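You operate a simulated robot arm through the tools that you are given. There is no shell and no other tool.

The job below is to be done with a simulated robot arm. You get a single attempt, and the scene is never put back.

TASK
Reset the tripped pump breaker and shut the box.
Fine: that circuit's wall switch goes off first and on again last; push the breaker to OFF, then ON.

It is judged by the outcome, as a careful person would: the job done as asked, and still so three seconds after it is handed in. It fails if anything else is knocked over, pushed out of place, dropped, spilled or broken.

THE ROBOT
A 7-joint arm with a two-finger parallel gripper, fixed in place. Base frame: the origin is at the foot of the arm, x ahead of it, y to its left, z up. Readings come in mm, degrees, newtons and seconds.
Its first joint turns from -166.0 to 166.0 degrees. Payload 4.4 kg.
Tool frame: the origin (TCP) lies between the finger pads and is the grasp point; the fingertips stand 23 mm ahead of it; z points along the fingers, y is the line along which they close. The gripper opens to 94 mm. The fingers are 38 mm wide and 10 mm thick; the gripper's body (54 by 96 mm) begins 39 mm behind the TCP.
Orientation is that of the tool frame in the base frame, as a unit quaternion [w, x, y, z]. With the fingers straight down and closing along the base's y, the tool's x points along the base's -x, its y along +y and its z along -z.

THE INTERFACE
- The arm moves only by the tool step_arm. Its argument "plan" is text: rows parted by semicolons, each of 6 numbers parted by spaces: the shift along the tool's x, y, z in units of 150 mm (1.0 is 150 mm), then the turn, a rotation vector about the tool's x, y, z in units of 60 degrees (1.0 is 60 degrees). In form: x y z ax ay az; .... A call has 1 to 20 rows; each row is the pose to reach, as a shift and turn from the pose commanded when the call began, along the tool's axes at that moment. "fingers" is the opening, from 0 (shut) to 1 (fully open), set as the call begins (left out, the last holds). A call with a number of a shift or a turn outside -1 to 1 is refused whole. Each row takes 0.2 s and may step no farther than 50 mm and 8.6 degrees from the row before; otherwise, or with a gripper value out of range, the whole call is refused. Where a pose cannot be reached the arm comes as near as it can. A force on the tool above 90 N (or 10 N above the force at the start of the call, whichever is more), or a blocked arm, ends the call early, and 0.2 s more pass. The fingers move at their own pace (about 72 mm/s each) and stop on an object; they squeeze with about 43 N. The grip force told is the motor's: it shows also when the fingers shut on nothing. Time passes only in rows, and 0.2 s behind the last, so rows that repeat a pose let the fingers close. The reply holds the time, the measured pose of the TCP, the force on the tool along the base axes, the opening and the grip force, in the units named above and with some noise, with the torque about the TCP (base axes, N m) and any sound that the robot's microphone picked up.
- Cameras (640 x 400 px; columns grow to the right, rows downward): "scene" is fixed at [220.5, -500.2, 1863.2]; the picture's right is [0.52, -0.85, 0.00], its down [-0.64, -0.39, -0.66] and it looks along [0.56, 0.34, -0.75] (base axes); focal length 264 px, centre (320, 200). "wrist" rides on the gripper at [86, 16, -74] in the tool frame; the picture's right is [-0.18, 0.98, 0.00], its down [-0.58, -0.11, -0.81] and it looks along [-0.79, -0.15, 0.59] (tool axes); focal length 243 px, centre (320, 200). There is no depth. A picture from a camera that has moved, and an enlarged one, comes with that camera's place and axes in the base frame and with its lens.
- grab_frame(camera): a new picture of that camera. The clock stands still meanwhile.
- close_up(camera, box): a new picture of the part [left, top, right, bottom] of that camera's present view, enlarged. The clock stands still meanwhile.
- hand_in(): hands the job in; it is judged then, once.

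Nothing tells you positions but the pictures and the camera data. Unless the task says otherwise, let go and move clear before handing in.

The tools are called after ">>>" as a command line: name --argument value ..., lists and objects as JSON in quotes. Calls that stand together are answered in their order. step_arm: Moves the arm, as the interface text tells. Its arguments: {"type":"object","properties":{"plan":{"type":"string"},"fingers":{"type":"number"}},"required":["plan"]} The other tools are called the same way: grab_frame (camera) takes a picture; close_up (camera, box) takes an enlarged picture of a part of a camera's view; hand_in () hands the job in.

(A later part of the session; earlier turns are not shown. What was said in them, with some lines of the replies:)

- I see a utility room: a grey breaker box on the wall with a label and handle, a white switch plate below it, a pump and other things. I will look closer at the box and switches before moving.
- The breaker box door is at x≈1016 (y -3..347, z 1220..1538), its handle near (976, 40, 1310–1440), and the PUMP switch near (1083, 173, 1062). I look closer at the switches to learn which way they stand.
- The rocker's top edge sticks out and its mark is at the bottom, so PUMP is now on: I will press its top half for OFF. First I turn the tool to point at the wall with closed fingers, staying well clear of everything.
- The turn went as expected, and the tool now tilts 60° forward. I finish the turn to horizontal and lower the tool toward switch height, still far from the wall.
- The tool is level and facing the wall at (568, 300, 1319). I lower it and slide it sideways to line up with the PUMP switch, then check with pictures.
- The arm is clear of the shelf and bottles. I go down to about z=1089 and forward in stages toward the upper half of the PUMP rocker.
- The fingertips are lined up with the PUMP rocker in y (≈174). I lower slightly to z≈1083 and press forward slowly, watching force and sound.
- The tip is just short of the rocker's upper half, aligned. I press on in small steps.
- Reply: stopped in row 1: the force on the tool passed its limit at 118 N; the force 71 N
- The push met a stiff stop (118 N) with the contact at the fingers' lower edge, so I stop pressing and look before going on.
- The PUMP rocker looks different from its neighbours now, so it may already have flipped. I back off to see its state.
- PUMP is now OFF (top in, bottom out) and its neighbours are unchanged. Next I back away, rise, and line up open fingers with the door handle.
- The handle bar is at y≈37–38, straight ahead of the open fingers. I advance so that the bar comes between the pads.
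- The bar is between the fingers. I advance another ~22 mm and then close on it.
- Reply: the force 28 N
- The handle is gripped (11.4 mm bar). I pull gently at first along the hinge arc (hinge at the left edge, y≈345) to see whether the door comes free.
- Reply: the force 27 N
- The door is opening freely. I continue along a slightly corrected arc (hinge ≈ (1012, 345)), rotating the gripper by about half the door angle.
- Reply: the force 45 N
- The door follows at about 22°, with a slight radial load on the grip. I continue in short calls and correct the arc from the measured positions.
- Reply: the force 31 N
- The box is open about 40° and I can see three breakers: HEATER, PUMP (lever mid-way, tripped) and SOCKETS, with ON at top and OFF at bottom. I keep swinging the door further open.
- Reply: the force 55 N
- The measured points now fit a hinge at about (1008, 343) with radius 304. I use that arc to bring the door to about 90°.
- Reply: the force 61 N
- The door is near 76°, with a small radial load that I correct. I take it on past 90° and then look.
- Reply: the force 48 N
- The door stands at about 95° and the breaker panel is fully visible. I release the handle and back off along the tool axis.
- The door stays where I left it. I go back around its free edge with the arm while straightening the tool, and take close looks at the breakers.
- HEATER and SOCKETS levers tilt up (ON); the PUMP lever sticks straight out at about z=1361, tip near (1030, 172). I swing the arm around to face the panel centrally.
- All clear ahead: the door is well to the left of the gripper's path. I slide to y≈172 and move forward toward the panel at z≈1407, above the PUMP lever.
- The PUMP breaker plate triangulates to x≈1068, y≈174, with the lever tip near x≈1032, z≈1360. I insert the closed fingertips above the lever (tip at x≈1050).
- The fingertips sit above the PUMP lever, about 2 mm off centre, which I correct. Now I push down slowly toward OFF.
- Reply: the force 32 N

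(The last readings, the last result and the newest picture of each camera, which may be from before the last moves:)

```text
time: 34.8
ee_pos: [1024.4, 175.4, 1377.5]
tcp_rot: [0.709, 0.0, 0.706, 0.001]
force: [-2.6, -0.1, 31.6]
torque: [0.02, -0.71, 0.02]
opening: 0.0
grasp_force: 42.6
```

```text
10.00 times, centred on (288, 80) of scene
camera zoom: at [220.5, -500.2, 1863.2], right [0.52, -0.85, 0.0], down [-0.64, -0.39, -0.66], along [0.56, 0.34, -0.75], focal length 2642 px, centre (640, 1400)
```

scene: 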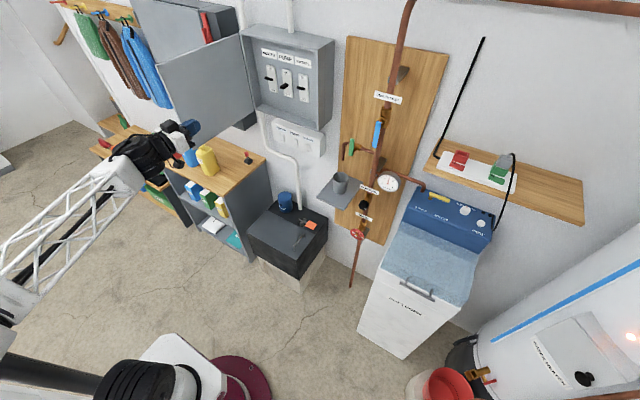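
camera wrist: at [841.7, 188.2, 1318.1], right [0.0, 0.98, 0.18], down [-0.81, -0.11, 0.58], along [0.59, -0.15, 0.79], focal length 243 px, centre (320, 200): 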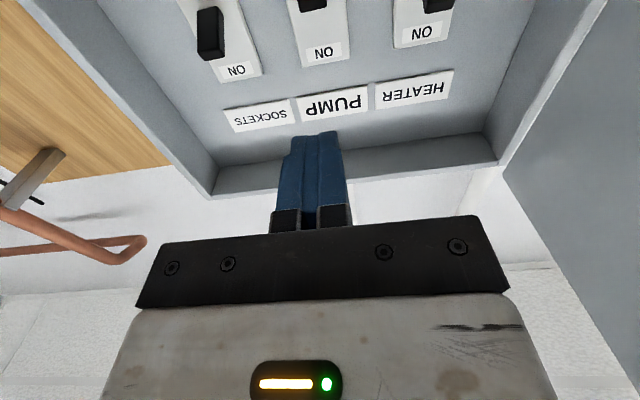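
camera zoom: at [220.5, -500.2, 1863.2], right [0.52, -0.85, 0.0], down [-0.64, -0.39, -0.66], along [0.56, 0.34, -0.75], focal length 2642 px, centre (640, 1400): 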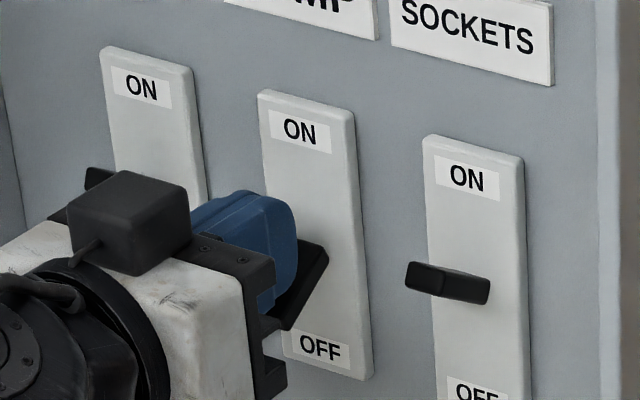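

The lever is tipping down with 32 N of resistance. I push a few millimetres further to reach the OFF stop.

>>> step_arm --plan "0.02 0 0 0 0 0; 0.04 0 0 0 0 0; 0.06 0 0 0 0 0; 0.08 0 0 0 0 0; 0.08 0 0 0 0 0"

>>> close_up --camera "wrist" --box '[200, 0, 440, 150]'

>>> close_up --camera "scene" --box '[256, 60, 320, 100]'

```text
time: 36.0
ee_pos: [1023.6, 175.5, 1376.1]
tcp_rot: [0.712, 0.001, 0.702, 0.001]
force: [-9.8, 3.3, 89.9]
torque: [0.11, -1.87, 0.03]
opening: 0.0
grasp_force: 42.3
```

```text
2.67 times, centred on (320, 75) of wrist
camera zoom: at [948.7, 191.0, 1287.8], right [0.0, 0.98, 0.19], down [-0.81, -0.11, 0.57], along [0.58, -0.15, 0.8], focal length 647 px, centre (320, 533)
```

zoom: 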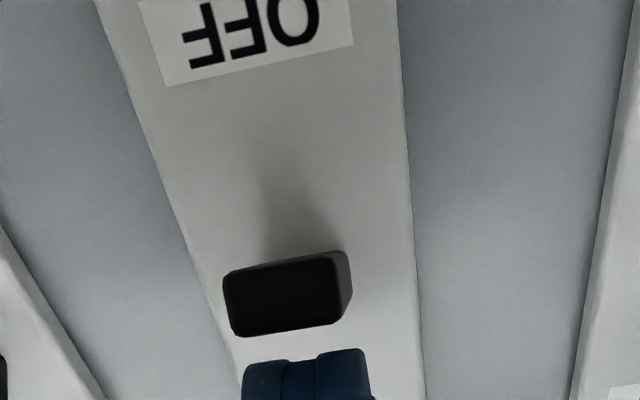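

```text
10.00 times, centred on (288, 80) of scene
camera zoom: at [220.5, -500.2, 1863.2], right [0.52, -0.85, 0.0], down [-0.64, -0.39, -0.66], along [0.56, 0.34, -0.75], focal length 2642 px, centre (640, 1400)
```

zoom: 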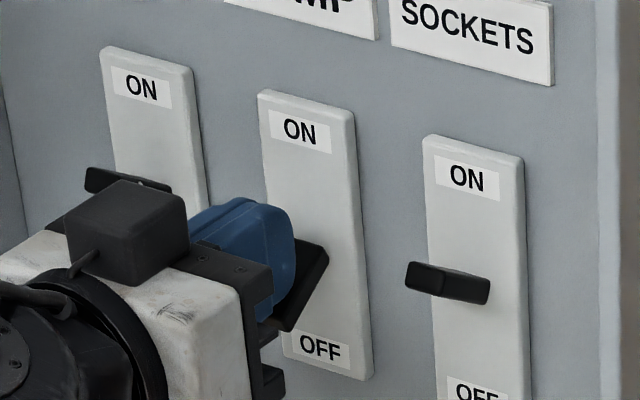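

At 90 N the lever no longer moves, so it is at its OFF stop. I lift off and back away to check that it stays there.

>>> step_arm --plan "-0.05 0 0 0 0 0; -0.1 0 0 0 0 0; -0.2 0 -0.05 0 0 0; -0.25 0 -0.3 0 0 0; -0.25 0 -0.6 0 0 0; -0.25 0 -0.6 0 0 0"

>>> close_up --camera "scene" --box '[256, 60, 320, 100]'

>>> close_up --camera "wrist" --box '[180, 0, 460, 175]'

```text
time: 37.4
ee_pos: [934.8, 175.4, 1398.9]
tcp_rot: [0.706, -0.001, 0.708, 0.0]
force: [0.0, 0.2, -0.8]
torque: [0.03, 0.02, 0.0]
opening: 0.0
grasp_force: 42.0
```

```text
10.00 times, centred on (288, 80) of scene
camera zoom: at [220.5, -500.2, 1863.2], right [0.52, -0.85, 0.0], down [-0.64, -0.39, -0.66], along [0.56, 0.34, -0.75], focal length 2642 px, centre (640, 1400)
```

zoom: 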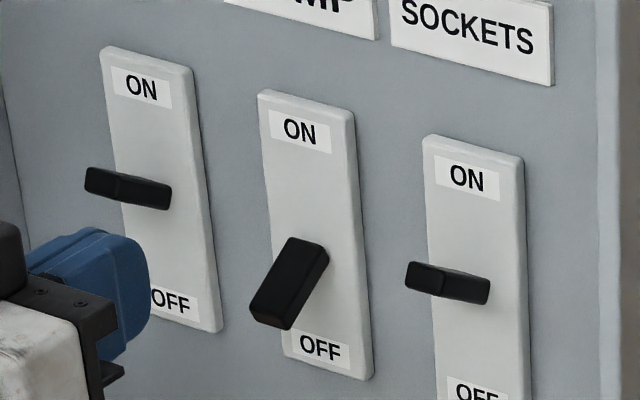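

```text
2.29 times, centred on (320, 88) of wrist
camera zoom: at [859.8, 191.4, 1311.1], right [0.0, 0.98, 0.18], down [-0.8, -0.11, 0.58], along [0.59, -0.15, 0.79], focal length 555 px, centre (320, 457)
```

zoom: 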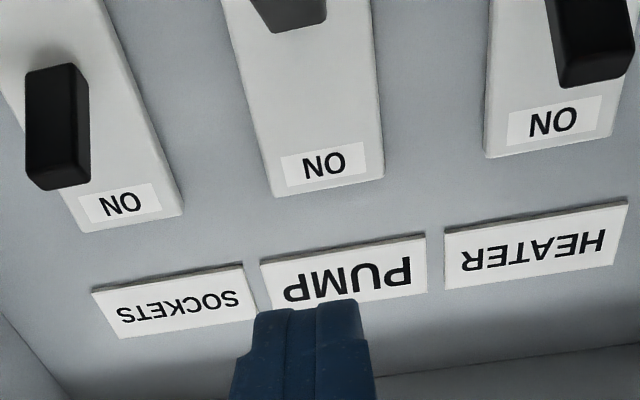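

The PUMP lever is firmly at OFF and the neighbours are untouched. Next I go below the lever (z≈1300), insert the fingertips and push it up to ON.

>>> step_arm --plan "0.2 0 -0.05 0 0 0; 0.45 0 -0.05 0 0 0; 0.66 0 -0.05 0 0 0; 0.66 0 0.2 0 0 0; 0.66 0 0.45 0 0 0; 0.66 0 0.6 0 0 0; 0.66 0 0.6 0 0 0"

>>> close_up --camera "scene" --box '[256, 65, 320, 105]'

>>> close_up --camera "wrist" --box '[180, 0, 460, 175]'

```text
time: 39.0
ee_pos: [1026.3, 175.3, 1298.9]
tcp_rot: [0.707, 0.0, 0.708, 0.0]
force: [-0.6, 0.2, 0.5]
torque: [-0.04, 0.01, -0.01]
opening: 0.0
grasp_force: 42.0
```

```text
10.00 times, centred on (288, 85) of scene
camera zoom: at [220.5, -500.2, 1863.2], right [0.52, -0.85, 0.0], down [-0.64, -0.39, -0.66], along [0.56, 0.34, -0.75], focal length 2642 px, centre (640, 1350)
```

zoom: 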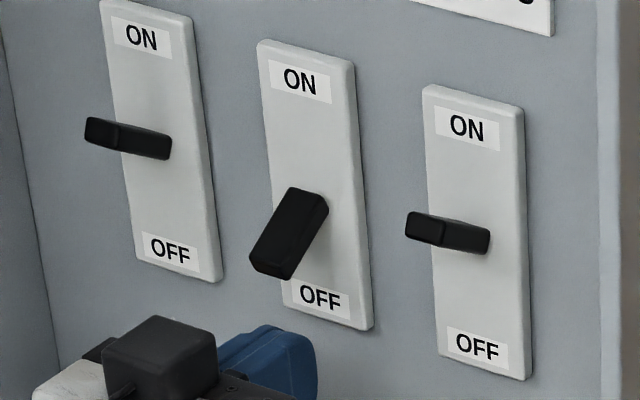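

```text
2.29 times, centred on (320, 88) of wrist
camera zoom: at [951.4, 191.2, 1212.9], right [0.0, 0.98, 0.18], down [-0.81, -0.11, 0.58], along [0.59, -0.15, 0.79], focal length 555 px, centre (320, 457)
```

zoom: 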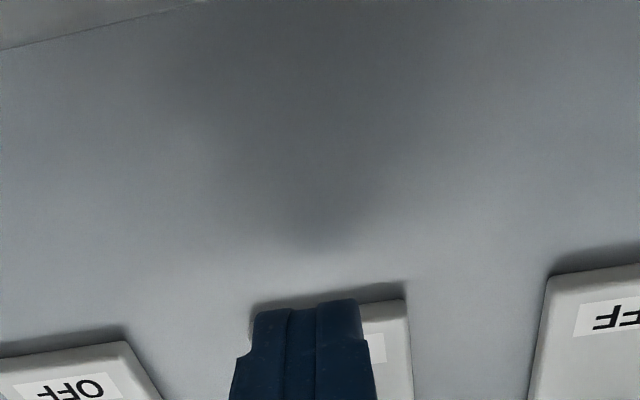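

The fingertips are under the lever with clearance. I push upward slowly toward ON.

>>> step_arm --plan "-0.07 0 0 0 0 0; -0.127 0 0 0 0 0; -0.16 0 0 0 0 0; -0.19 0 0 0 0 0; -0.22 0 0 0 0 0; -0.25 0 0 0 0 0; -0.28 0 0 0 0 0; -0.28 0 0 0 0 0"

>>> close_up --camera "scene" --box '[256, 60, 320, 100]'

```text
time: 40.8
ee_pos: [1025.8, 175.8, 1342.1]
tcp_rot: [0.707, -0.001, 0.708, 0.001]
force: [0.1, -0.5, -0.1]
torque: [0.0, -0.02, 0.02]
opening: 0.0
grasp_force: 42.4
```

```text
10.00 times, centred on (288, 80) of scene
camera zoom: at [220.5, -500.2, 1863.2], right [0.52, -0.85, 0.0], down [-0.64, -0.39, -0.66], along [0.56, 0.34, -0.75], focal length 2642 px, centre (640, 1400)
```

zoom: 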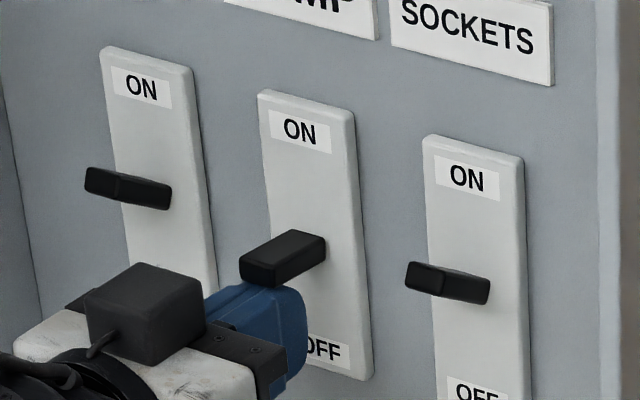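

The lever has come up past the middle with no resistance yet. I keep pushing up toward ON.

>>> step_arm --plan "-0.03 0 0 0 0 0; -0.06 0 0 0 0 0; -0.08 0 0 0 0 0; -0.1 0 0 0 0 0; -0.1 0 0 0 0 0"

>>> close_up --camera "scene" --box '[256, 60, 320, 100]'

```text
time: 42.0
ee_pos: [1027.1, 176.6, 1351.9]
tcp_rot: [0.705, 0.0, 0.71, 0.0]
force: [-50.2, -6.4, -47.7]
torque: [0.1, 0.21, -0.16]
opening: 0.0
grasp_force: 41.8
```

```text
10.00 times, centred on (288, 80) of scene
camera zoom: at [220.5, -500.2, 1863.2], right [0.52, -0.85, 0.0], down [-0.64, -0.39, -0.66], along [0.56, 0.34, -0.75], focal length 2642 px, centre (640, 1400)
```

zoom: 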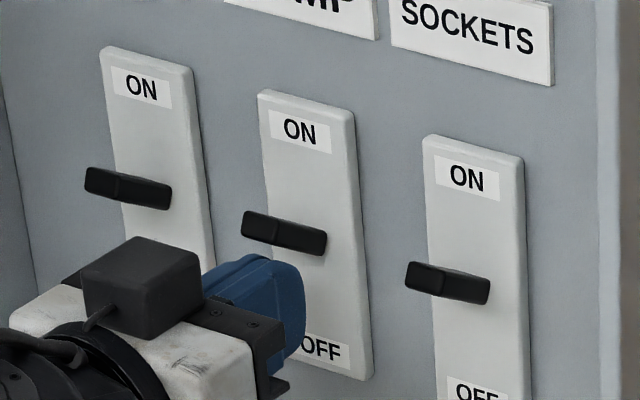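

The PUMP lever now matches the ON position of its neighbours, and the force shows it is against its stop. I ease down, back out and check.

>>> step_arm --plan "0.05 0 0 0 0 0; 0.12 0 -0.02 0 0 0; 0.2 0 -0.15 0 0 0; 0.2 0 -0.4 0 0 0; 0.2 0 -0.7 0 0 0; 0.2 0 -1 0 0 0; 0.2 0 -1 0 0 0"

>>> close_up --camera "scene" --box '[240, 50, 336, 110]'

>>> grab_frame --camera "scene"

```text
time: 43.6
ee_pos: [877.2, 175.0, 1327.3]
tcp_rot: [0.706, 0.0, 0.708, 0.0]
force: [-0.1, 0.4, 0.7]
torque: [0.02, 0.04, 0.0]
opening: 0.0
grasp_force: 42.2
```

```text
6.67 times, centred on (288, 80) of scene
camera zoom: at [220.5, -500.2, 1863.2], right [0.52, -0.85, 0.0], down [-0.64, -0.39, -0.66], along [0.56, 0.34, -0.75], focal length 1762 px, centre (533, 1000)
```

zoom: 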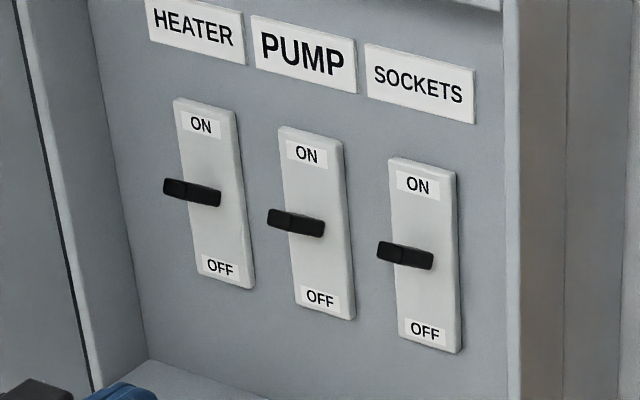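

```text
taken
```

scene: 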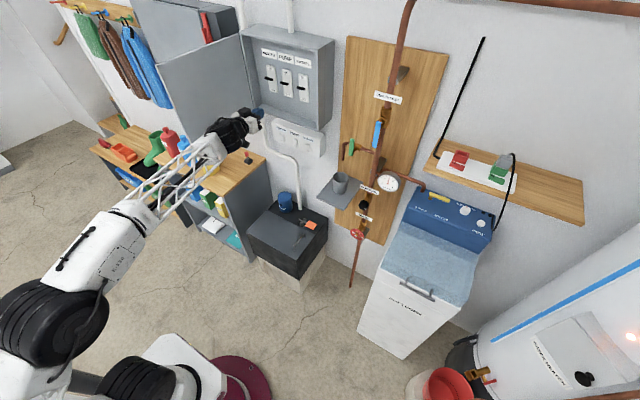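

All three breakers are ON. Next I retreat and go round to the outside of the door to push it shut above its handle.

>>> step_arm --plan "-0.1 0 -0.28 0 0 0; -0.3 0 -0.5 0 0 0; -0.5 0 -0.75 0 0 0; -0.6 0 -1 0 0 0; -0.6 0 -1 0 0 0"

>>> step_arm --plan "-0.15 0 -0.28 0 0 0; -0.3 0 -0.56 0 0 0; -0.45 0 -0.8 0 0 0; -0.48 0 -1 0 0 0; -0.48 0 -1 0 0 0"

>>> step_arm --plan "0 0.05 -0.3 0 0 0; 0 0.2 -0.55 0 0 0; 0 0.4 -0.7 0 0 0; 0 0.65 -0.75 0 0 0; 0 0.9 -0.75 0 0 0; 0 1 -0.75 0 0 0; 0 1 -0.75 0 0 0"

>>> grab_frame --camera "scene"

```text
time: 44.8
ee_pos: [725.9, 176.2, 1416.3]
tcp_rot: [0.706, 0.0, 0.708, -0.001]
force: [0.1, -0.2, -0.7]
torque: [-0.03, -0.03, 0.01]
opening: 0.0
grasp_force: 41.8
```

```text
time: 46.0
ee_pos: [575.8, 175.4, 1488.1]
tcp_rot: [0.706, 0.0, 0.708, 0.0]
force: [0.5, -0.1, -0.6]
torque: [0.01, -0.02, 0.0]
opening: 0.1
grasp_force: 42.5
```

```text
time: 47.6
ee_pos: [462.4, 324.9, 1489.3]
tcp_rot: [0.707, 0.0, 0.707, 0.0]
force: [-0.6, -0.4, 0.3]
torque: [0.0, -0.02, 0.02]
opening: 0.1
grasp_force: 42.2
```

```text
taken
```

scene: 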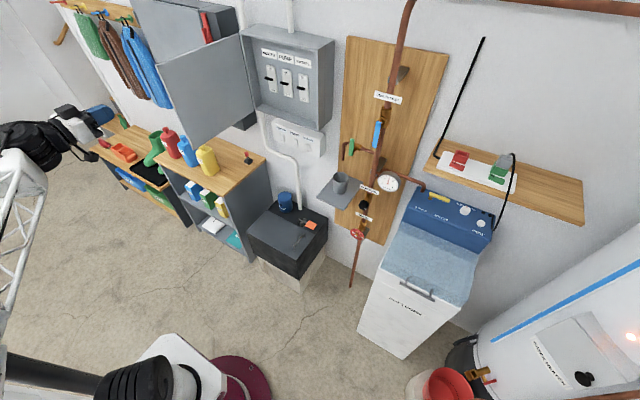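

The door stays open and the arm is clear. I now swing left and turn the tool about 47° to face the door's outer face.

>>> step_arm --plan "0 0.17 0 0.13 0 0; 0 0.34 0 0.26 0 0; 0 0.5 0 0.39 0 0; 0 0.67 0 0.52 0 0; 0 0.84 0 0.65 0 0; 0 1 0 0.783 0 0; 0 1 0 0.783 0 0"

```text
time: 49.2
ee_pos: [462.1, 475.1, 1491.5]
tcp_rot: [0.648, 0.282, 0.649, -0.282]
force: [-0.6, 1.2, 0.2]
torque: [-0.01, 0.02, 0.01]
opening: 0.0
grasp_force: 42.5
```

The tool is turned and outside the door. I approach the door's outer face near its free edge, above the handle height.

>>> step_arm --plan "0 0.18 0.17 0 0 0; 0 0.37 0.34 0 0 0; 0 0.551 0.514 0 0 0; 0 0.551 0.514 0 0 0"

>>> step_arm --plan "0 0.11 0.25 0 0 0; 0 0.22 0.5 0 0 0; 0 0.333 0.767 0 0 0; 0 0.333 0.767 0 0 0"

>>> close_up --camera "scene" --box '[80, 0, 352, 170]'

>>> grab_frame --camera "wrist"

```text
time: 50.2
ee_pos: [576.8, 474.2, 1488.9]
tcp_rot: [0.648, 0.281, 0.65, -0.281]
force: [0.1, -0.9, 0.8]
torque: [0.0, 0.0, -0.01]
opening: 0.0
grasp_force: 42.7
```

```text
time: 51.2
ee_pos: [691.3, 425.2, 1489.0]
tcp_rot: [0.648, 0.282, 0.649, -0.283]
force: [0.8, -0.2, -0.4]
torque: [0.02, 0.0, -0.02]
opening: 0.1
grasp_force: 42.9
```

```text
2.35 times, centred on (216, 85) of scene
camera zoom: at [220.5, -500.2, 1863.2], right [0.52, -0.85, 0.0], down [-0.64, -0.39, -0.66], along [0.56, 0.34, -0.75], focal length 622 px, centre (565, 471)
```

zoom: 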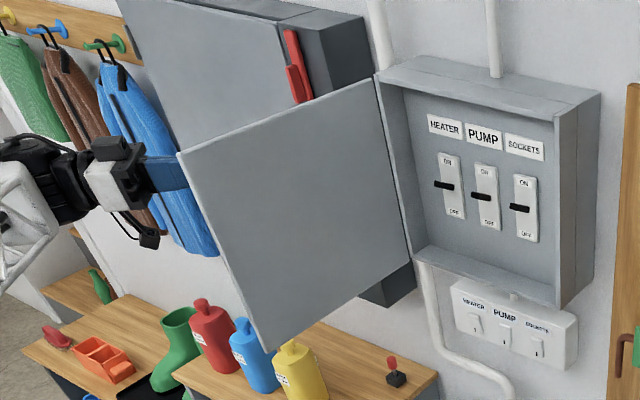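

```text
taken
camera wrist: at [652.5, 489.8, 1402.3], right [0.72, 0.67, 0.18], down [-0.63, 0.52, 0.58], along [0.3, -0.53, 0.79], focal length 243 px, centre (320, 200)
```

wrist: 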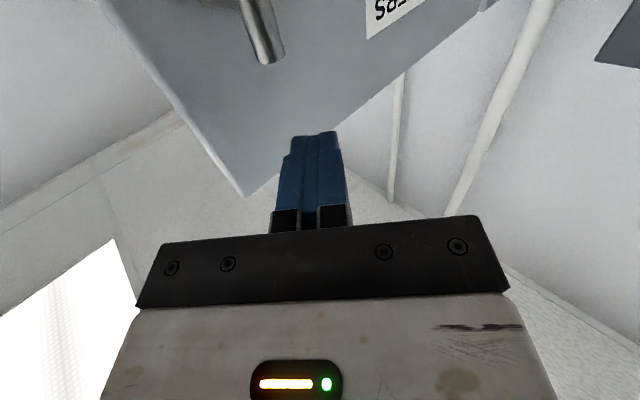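

The fingertips are above the handle and just outside the door. I start pushing the door shut along its arc, turning the tool as it swings.

>>> step_arm --plan "0 -0.145 0.229 0 0 0; 0 -0.352 0.44 -0.05 0 0; 0 -0.522 0.665 -0.117 0 0; 0 -0.522 0.665 -0.117 0 0"

>>> close_up --camera "scene" --box '[80, 0, 352, 170]'

```text
time: 52.2
ee_pos: [704.5, 299.2, 1487.6]
tcp_rot: [0.664, 0.241, 0.665, -0.242]
force: [-0.2, -0.1, -0.1]
torque: [0.0, 0.01, -0.02]
opening: 0.0
grasp_force: 42.3
```

```text
2.35 times, centred on (216, 85) of scene
camera zoom: at [220.5, -500.2, 1863.2], right [0.52, -0.85, 0.0], down [-0.64, -0.39, -0.66], along [0.56, 0.34, -0.75], focal length 622 px, centre (565, 471)
```

zoom: 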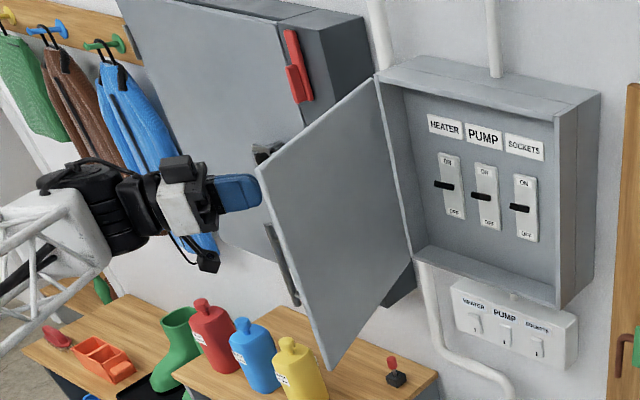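

The door is swinging shut under the fingertips with almost no resistance. I continue along the arc.

>>> step_arm --plan "0 -0.175 0.219 -0.067 0 0; 0 -0.308 0.466 -0.133 0 0; 0 -0.405 0.728 -0.2 0 0; 0 -0.465 0.999 -0.267 0 0; 0 -0.465 0.999 -0.267 0 0"

>>> close_up --camera "scene" --box '[140, 0, 352, 132]'

```text
time: 53.4
ee_pos: [772.1, 148.7, 1488.2]
tcp_rot: [0.691, 0.146, 0.692, -0.146]
force: [0.1, -0.2, 0.0]
torque: [-0.01, 0.0, -0.01]
opening: 0.0
grasp_force: 42.6
```

```text
3.02 times, centred on (246, 66) of scene
camera zoom: at [220.5, -500.2, 1863.2], right [0.52, -0.85, 0.0], down [-0.64, -0.39, -0.66], along [0.56, 0.34, -0.75], focal length 798 px, centre (543, 604)
```

zoom: 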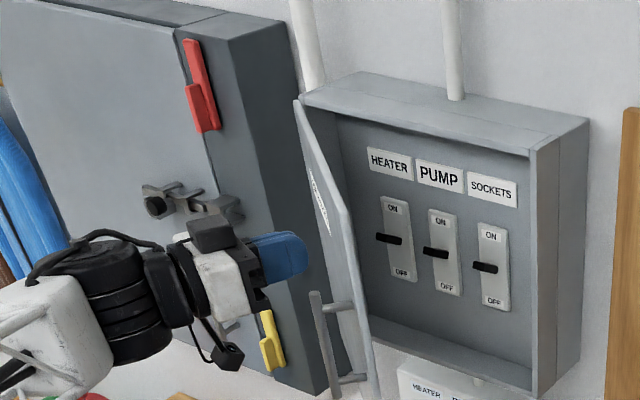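

The door is at about 43° and moving freely ahead of the fingers. I keep following the arc to close it.

>>> step_arm --plan "0 -0.098 0.26 -0.067 0 0; 0 -0.159 0.532 -0.133 0 0; 0 -0.181 0.807 -0.2 0 0; 0 -0.181 0.807 -0.2 0 0"

>>> close_up --camera "scene" --box '[180, 0, 352, 108]'

```text
time: 54.4
ee_pos: [872.8, 75.8, 1489.7]
tcp_rot: [0.703, 0.073, 0.704, -0.073]
force: [0.3, 0.0, 0.0]
torque: [0.0, 0.0, -0.01]
opening: 0.0
grasp_force: 42.5
```

```text
3.70 times, centred on (266, 54) of scene
camera zoom: at [220.5, -500.2, 1863.2], right [0.52, -0.85, 0.0], down [-0.64, -0.39, -0.66], along [0.56, 0.34, -0.75], focal length 979 px, centre (520, 741)
```

zoom: 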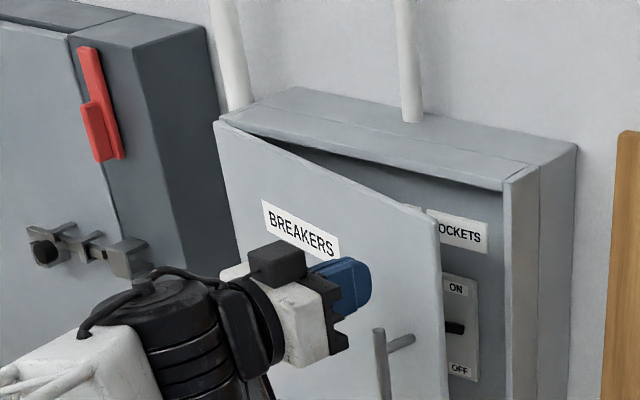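

Almost shut. I follow to within a few degrees, then press the last bit slowly.

>>> step_arm --plan "0 -0.042 0.273 -0.067 0 0; 0 -0.045 0.549 -0.133 0 0; 0 -0.028 0.72 -0.175 0 0; 0 -0.028 0.72 -0.175 0 0"

>>> step_arm --plan "0 0 0.04 0 0 0; 0 0 0.08 -0.02 0 0; 0 0 0.11 -0.025 0 0; 0 0 0.13 -0.025 0 0; 0 0 0.13 -0.025 0 0"

>>> close_up --camera "scene" --box '[210, 10, 350, 98]'

```text
time: 55.4
ee_pos: [978.3, 48.0, 1487.0]
tcp_rot: [0.706, 0.009, 0.708, -0.009]
force: [0.3, -0.8, 0.3]
torque: [-0.01, -0.01, -0.01]
opening: 0.0
grasp_force: 42.0
```

```text
time: 56.2
ee_pos: [990.6, 46.6, 1487.6]
tcp_rot: [0.706, 0.001, 0.708, -0.001]
force: [-73.8, -1.0, -18.8]
torque: [-0.17, -0.87, -0.02]
opening: 0.2
grasp_force: 42.3
stopped in row 4: the force on the tool passed its limit at 124 N (the readings are from after the stop); the commanded pose is now the measured one
```

```text
4.55 times, centred on (280, 54) of scene
camera zoom: at [220.5, -500.2, 1863.2], right [0.52, -0.85, 0.0], down [-0.64, -0.39, -0.66], along [0.56, 0.34, -0.75], focal length 1201 px, centre (502, 864)
```

zoom: 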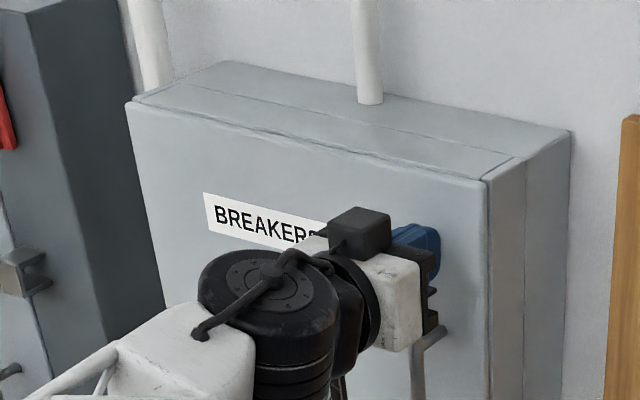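

The door is against its stop and looks shut. I back off straight and check the gap.

>>> step_arm --plan "0 0 -0.1 0 0 0; 0 0 -0.4 0 0 0; 0 0 -0.7 0 0 0; 0 0 -1 0 0 0; 0 0 -1 0 0 0"

>>> close_up --camera "scene" --box '[220, 10, 348, 135]'

>>> close_up --camera "scene" --box '[290, 30, 346, 65]'

```text
time: 57.4
ee_pos: [842.5, 48.5, 1487.6]
tcp_rot: [0.705, 0.0, 0.709, 0.0]
force: [1.0, -0.2, -1.3]
torque: [0.0, 0.02, -0.01]
opening: 0.1
grasp_force: 43.0
```

```text
3.20 times, centred on (284, 72) of scene
camera zoom: at [220.5, -500.2, 1863.2], right [0.52, -0.85, 0.0], down [-0.64, -0.39, -0.66], along [0.56, 0.34, -0.75], focal length 846 px, centre (435, 608)
```

zoom: 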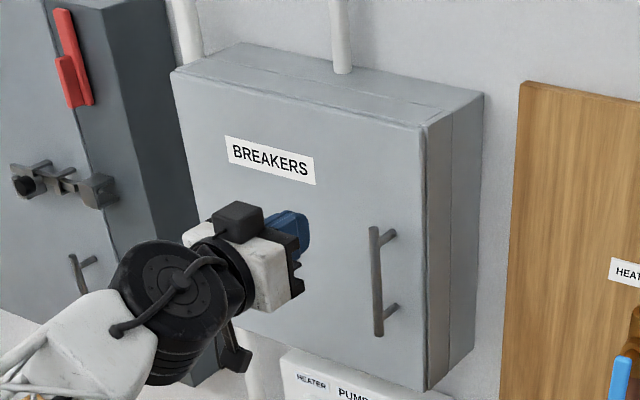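

```text
11.43 times, centred on (318, 48) of scene
camera zoom: at [220.5, -500.2, 1863.2], right [0.52, -0.85, 0.0], down [-0.64, -0.39, -0.66], along [0.56, 0.34, -0.75], focal length 3020 px, centre (343, 1943)
```

zoom: 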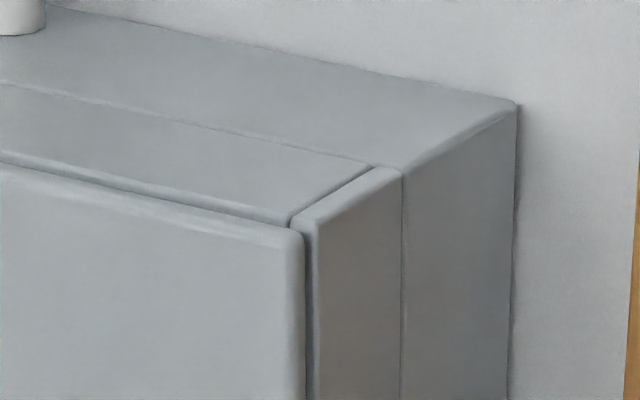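

The box is properly shut. Last step: I go back down to the PUMP wall switch, this time to its lower half (z≈1035), to turn it on.

>>> step_arm --plan "0.1 0 -0.25 0 0 0; 0.3 0.1 -0.4 0 0 0; 0.55 0.2 -0.4 0 0 0; 0.8 0.3 -0.4 0 0 0; 1 0.4 -0.4 0 0 0"

>>> step_arm --plan "0.25 0.1 0 0 0 0; 0.5 0.22 0 0 0 0; 0.75 0.34 0 0 0 0; 1 0.435 0 0 0 0; 1 0.435 0 0 0 0"

>>> step_arm --plan "0.25 0 0 0 0 0; 0.5 0 0 0 0 0; 0.75 0 0.1 0 0 0; 1 0 0.2 0 0 0; 1 0 0.2 0 0 0"

>>> grab_frame --camera "scene"

>>> close_up --camera "scene" --box '[250, 110, 346, 170]'

```text
time: 58.6
ee_pos: [782.0, 108.2, 1338.1]
tcp_rot: [0.707, 0.0, 0.707, 0.0]
force: [0.2, -0.2, 1.7]
torque: [0.0, 0.0, -0.01]
opening: 0.0
grasp_force: 42.3
```

```text
time: 59.8
ee_pos: [781.8, 173.7, 1189.7]
tcp_rot: [0.706, 0.0, 0.708, 0.0]
force: [-0.1, 0.4, 0.0]
torque: [-0.02, 0.01, -0.02]
opening: 0.0
grasp_force: 42.7
```

```text
time: 61.0
ee_pos: [811.2, 173.1, 1036.6]
tcp_rot: [0.706, 0.001, 0.708, -0.001]
force: [-0.1, -0.1, 0.2]
torque: [0.02, 0.01, -0.03]
opening: 0.0
grasp_force: 42.1
```

```text
taken
```

scene: 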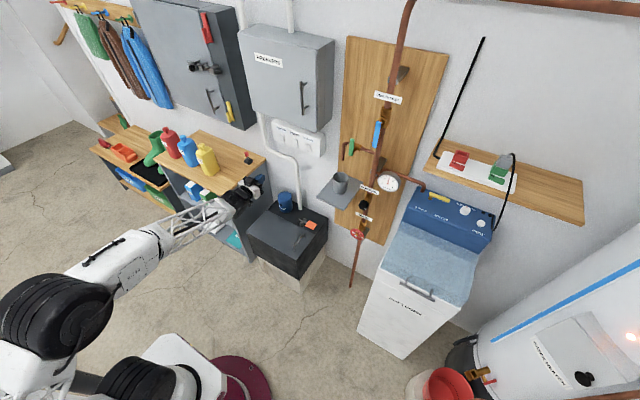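

```text
6.67 times, centred on (298, 140) of scene
camera zoom: at [220.5, -500.2, 1863.2], right [0.52, -0.85, 0.0], down [-0.64, -0.39, -0.66], along [0.56, 0.34, -0.75], focal length 1762 px, centre (467, 600)
```

zoom: 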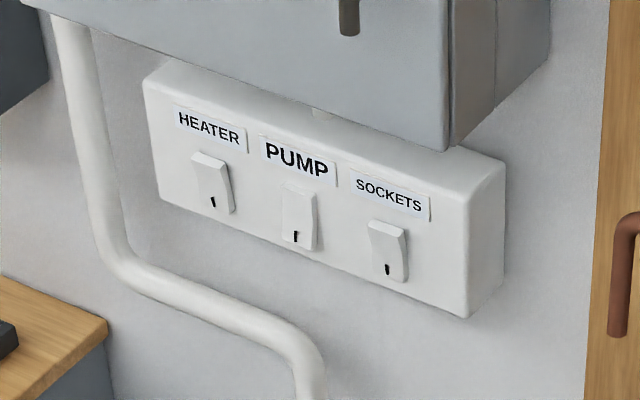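

PUMP is still OFF and its lower half sticks out. I advance to just in front of the rocker's lower half.

>>> step_arm --plan "0 0 0.3 0 0 0; 0 0 0.6 0 0 0; 0 0 0.85 0 0 0; 0 0 1 0 0 0"

>>> step_arm --plan "0 0.003 0.2 0 0 0; 0 0.003 0.38 0 0 0; 0 0.003 0.48 0 0 0; 0 0.003 0.48 0 0 0"

>>> close_up --camera "scene" --box '[264, 120, 328, 160]'

>>> close_up --camera "wrist" --box '[180, 0, 460, 175]'

```text
time: 62.0
ee_pos: [962.1, 172.1, 1037.9]
tcp_rot: [0.707, 0.0, 0.708, 0.0]
force: [0.3, 0.2, -0.1]
torque: [0.0, 0.01, 0.02]
opening: 0.0
grasp_force: 42.4
```

```text
time: 63.0
ee_pos: [1032.5, 174.1, 1038.3]
tcp_rot: [0.706, 0.0, 0.709, 0.001]
force: [-0.2, -0.2, 0.4]
torque: [-0.04, 0.01, 0.0]
opening: 0.1
grasp_force: 42.4
```

```text
10.00 times, centred on (296, 140) of scene
camera zoom: at [220.5, -500.2, 1863.2], right [0.52, -0.85, 0.0], down [-0.64, -0.39, -0.66], along [0.56, 0.34, -0.75], focal length 2642 px, centre (560, 800)
```

zoom: 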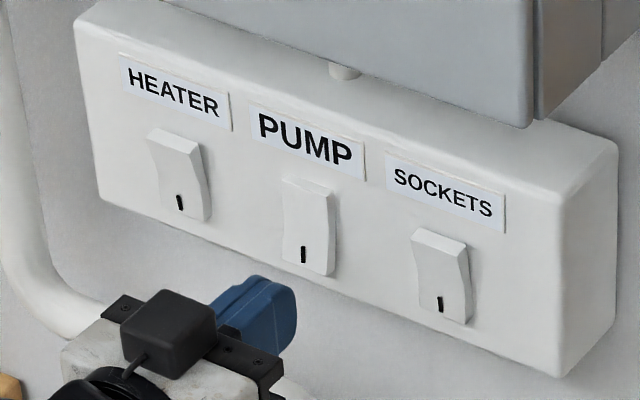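

```text
2.29 times, centred on (320, 88) of wrist
camera zoom: at [957.9, 189.1, 950.3], right [0.0, 0.98, 0.18], down [-0.8, -0.11, 0.58], along [0.59, -0.15, 0.79], focal length 555 px, centre (320, 457)
```

zoom: 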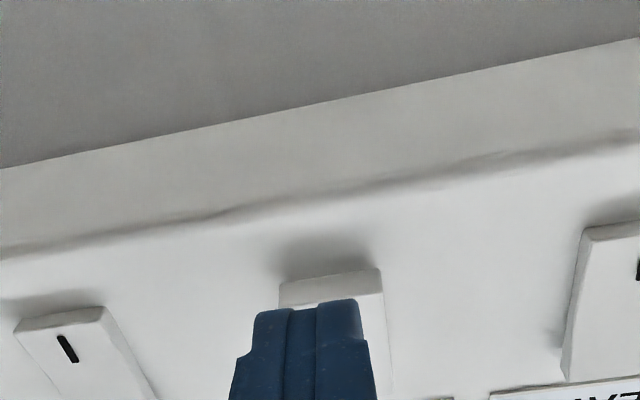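

The tip is aligned over the rocker's lower half. I press slowly to the same depth that flipped it before (TCP x≈1056).

>>> step_arm --plan "0.007 0 0.04 0 0 0; 0.013 0 0.08 0 0 0; 0.013 0 0.11 0 0 0; 0.013 0 0.14 0 0 0; 0.013 0 0.16 0 0 0"

>>> close_up --camera "scene" --box '[272, 125, 320, 155]'

```text
time: 64.2
ee_pos: [1056.5, 173.5, 1035.7]
tcp_rot: [0.705, 0.0, 0.709, 0.0]
force: [-1.3, 0.2, -0.1]
torque: [0.0, -0.02, 0.03]
opening: 0.0
grasp_force: 42.3
```

```text
13.33 times, centred on (296, 140) of scene
camera zoom: at [220.5, -500.2, 1863.2], right [0.52, -0.85, 0.0], down [-0.64, -0.39, -0.66], along [0.56, 0.34, -0.75], focal length 3523 px, centre (640, 1000)
```

zoom: 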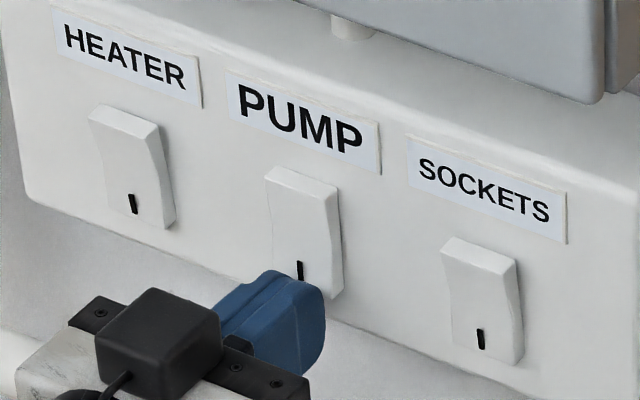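

The rocker seems to have flipped or nearly so. I press 2 mm more to be sure and then back off to check.

>>> step_arm --plan "0 0 0.006 0 0 0; 0 0 0.012 0 0 0; 0 0 0.012 0 0 0"

>>> step_arm --plan "0 0 -0.1 0 0 0; 0 0 -0.3 0 0 0; 0 0 -0.6 0 0 0; 0 0 -0.9 0 0 0; 0 0 -0.9 0 0 0"

>>> close_up --camera "scene" --box '[272, 125, 320, 155]'

```text
time: 65.0
ee_pos: [1057.7, 173.4, 1035.2]
tcp_rot: [0.705, 0.001, 0.709, -0.001]
force: [-30.6, -2.5, 2.4]
torque: [0.07, -0.63, -0.06]
opening: 0.0
grasp_force: 42.2
```

```text
time: 66.2
ee_pos: [922.7, 174.2, 1034.9]
tcp_rot: [0.706, 0.001, 0.708, -0.001]
force: [0.5, -0.8, 0.6]
torque: [-0.01, 0.04, -0.02]
opening: 0.1
grasp_force: 42.6
```

```text
13.33 times, centred on (296, 140) of scene
camera zoom: at [220.5, -500.2, 1863.2], right [0.52, -0.85, 0.0], down [-0.64, -0.39, -0.66], along [0.56, 0.34, -0.75], focal length 3523 px, centre (640, 1000)
```

zoom: 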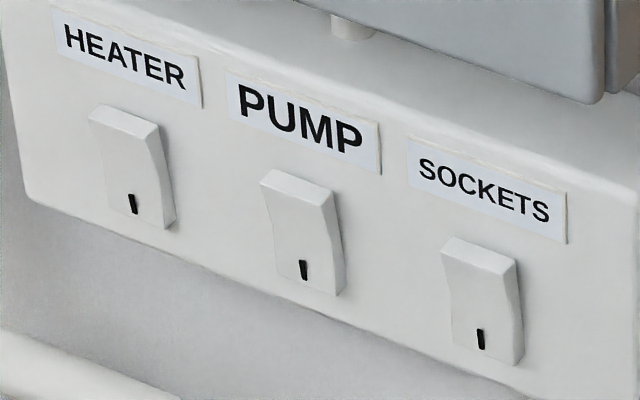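

PUMP is back ON, matching its neighbours. I move clear and take a final look at the whole scene.

>>> step_arm --plan "0 0 -0.3 0 0 0; -0.1 0 -0.6 0 0 0; -0.3 0 -0.8 0 0 0; -0.5 0 -1 0 0 0; -0.5 0 -1 0 0 0"

>>> grab_frame --camera "scene"

>>> close_up --camera "scene" --box '[220, 10, 348, 160]'

>>> close_up --camera "scene" --box '[80, 80, 340, 260]'

```text
time: 67.4
ee_pos: [772.8, 173.0, 1111.9]
tcp_rot: [0.705, 0.0, 0.709, 0.0]
force: [0.9, 0.5, -0.4]
torque: [0.01, -0.03, -0.01]
opening: 0.1
grasp_force: 42.7
```

```text
taken
```

scene: 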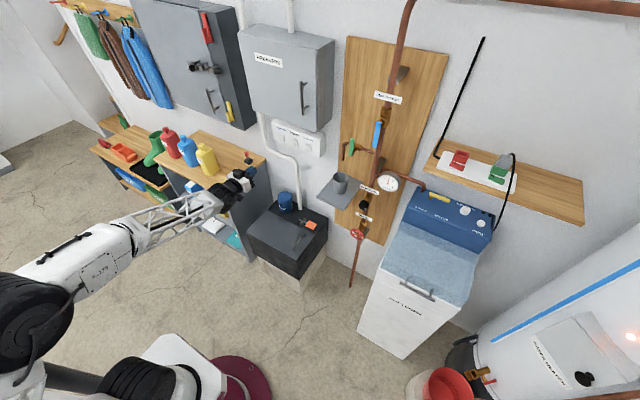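

```text
2.67 times, centred on (284, 85) of scene
camera zoom: at [220.5, -500.2, 1863.2], right [0.52, -0.85, 0.0], down [-0.64, -0.39, -0.66], along [0.56, 0.34, -0.75], focal length 705 px, centre (416, 507)
```

zoom: 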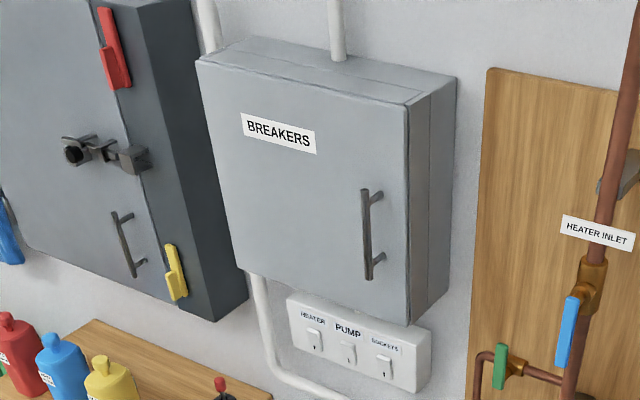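

```text
2.22 times, centred on (210, 170) of scene
camera zoom: at [220.5, -500.2, 1863.2], right [0.52, -0.85, 0.0], down [-0.64, -0.39, -0.66], along [0.56, 0.34, -0.75], focal length 587 px, centre (564, 267)
```

zoom: 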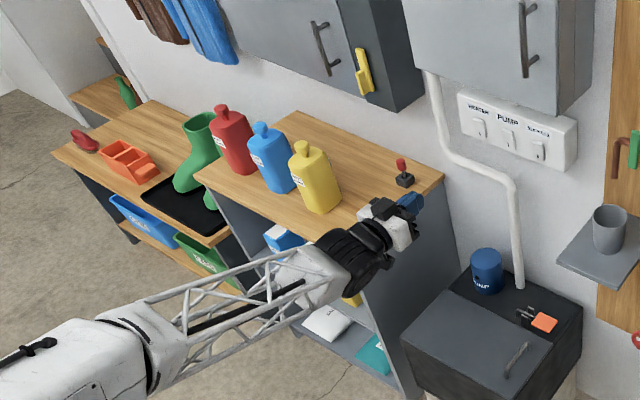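

The box is shut, the PUMP breaker was pushed to OFF and then ON, and the PUMP wall switch is back on. Nothing else has moved and the arm is clear, so I hand the job in.

>>> hand_in

```text
The job is handed in.
```

The pump breaker is reset and the breaker box is shut; I've handed the job in.

1. **Wall switch off:** I pressed the PUMP wall switch to off before touching the box.
2. **Breaker:** I opened the box and pushed the PUMP lever, which was stuck mid-way, down to its OFF stop and then up to ON. It then stood level with the HEATER and SOCKETS levers, which I didn't touch.
3. **Box shut:** I pushed the door closed until it met its stop, and the last pictures show it fully shut.
4. **Wall switch on:** I pressed the PUMP wall switch back on last, and it now matches the other two.

With the door shut, I couldn't see the breaker after the wall switch came back on, so I can't confirm by sight that it held. The final pictures show nothing else moved or knocked over, and the arm was clear of everything at hand-in.
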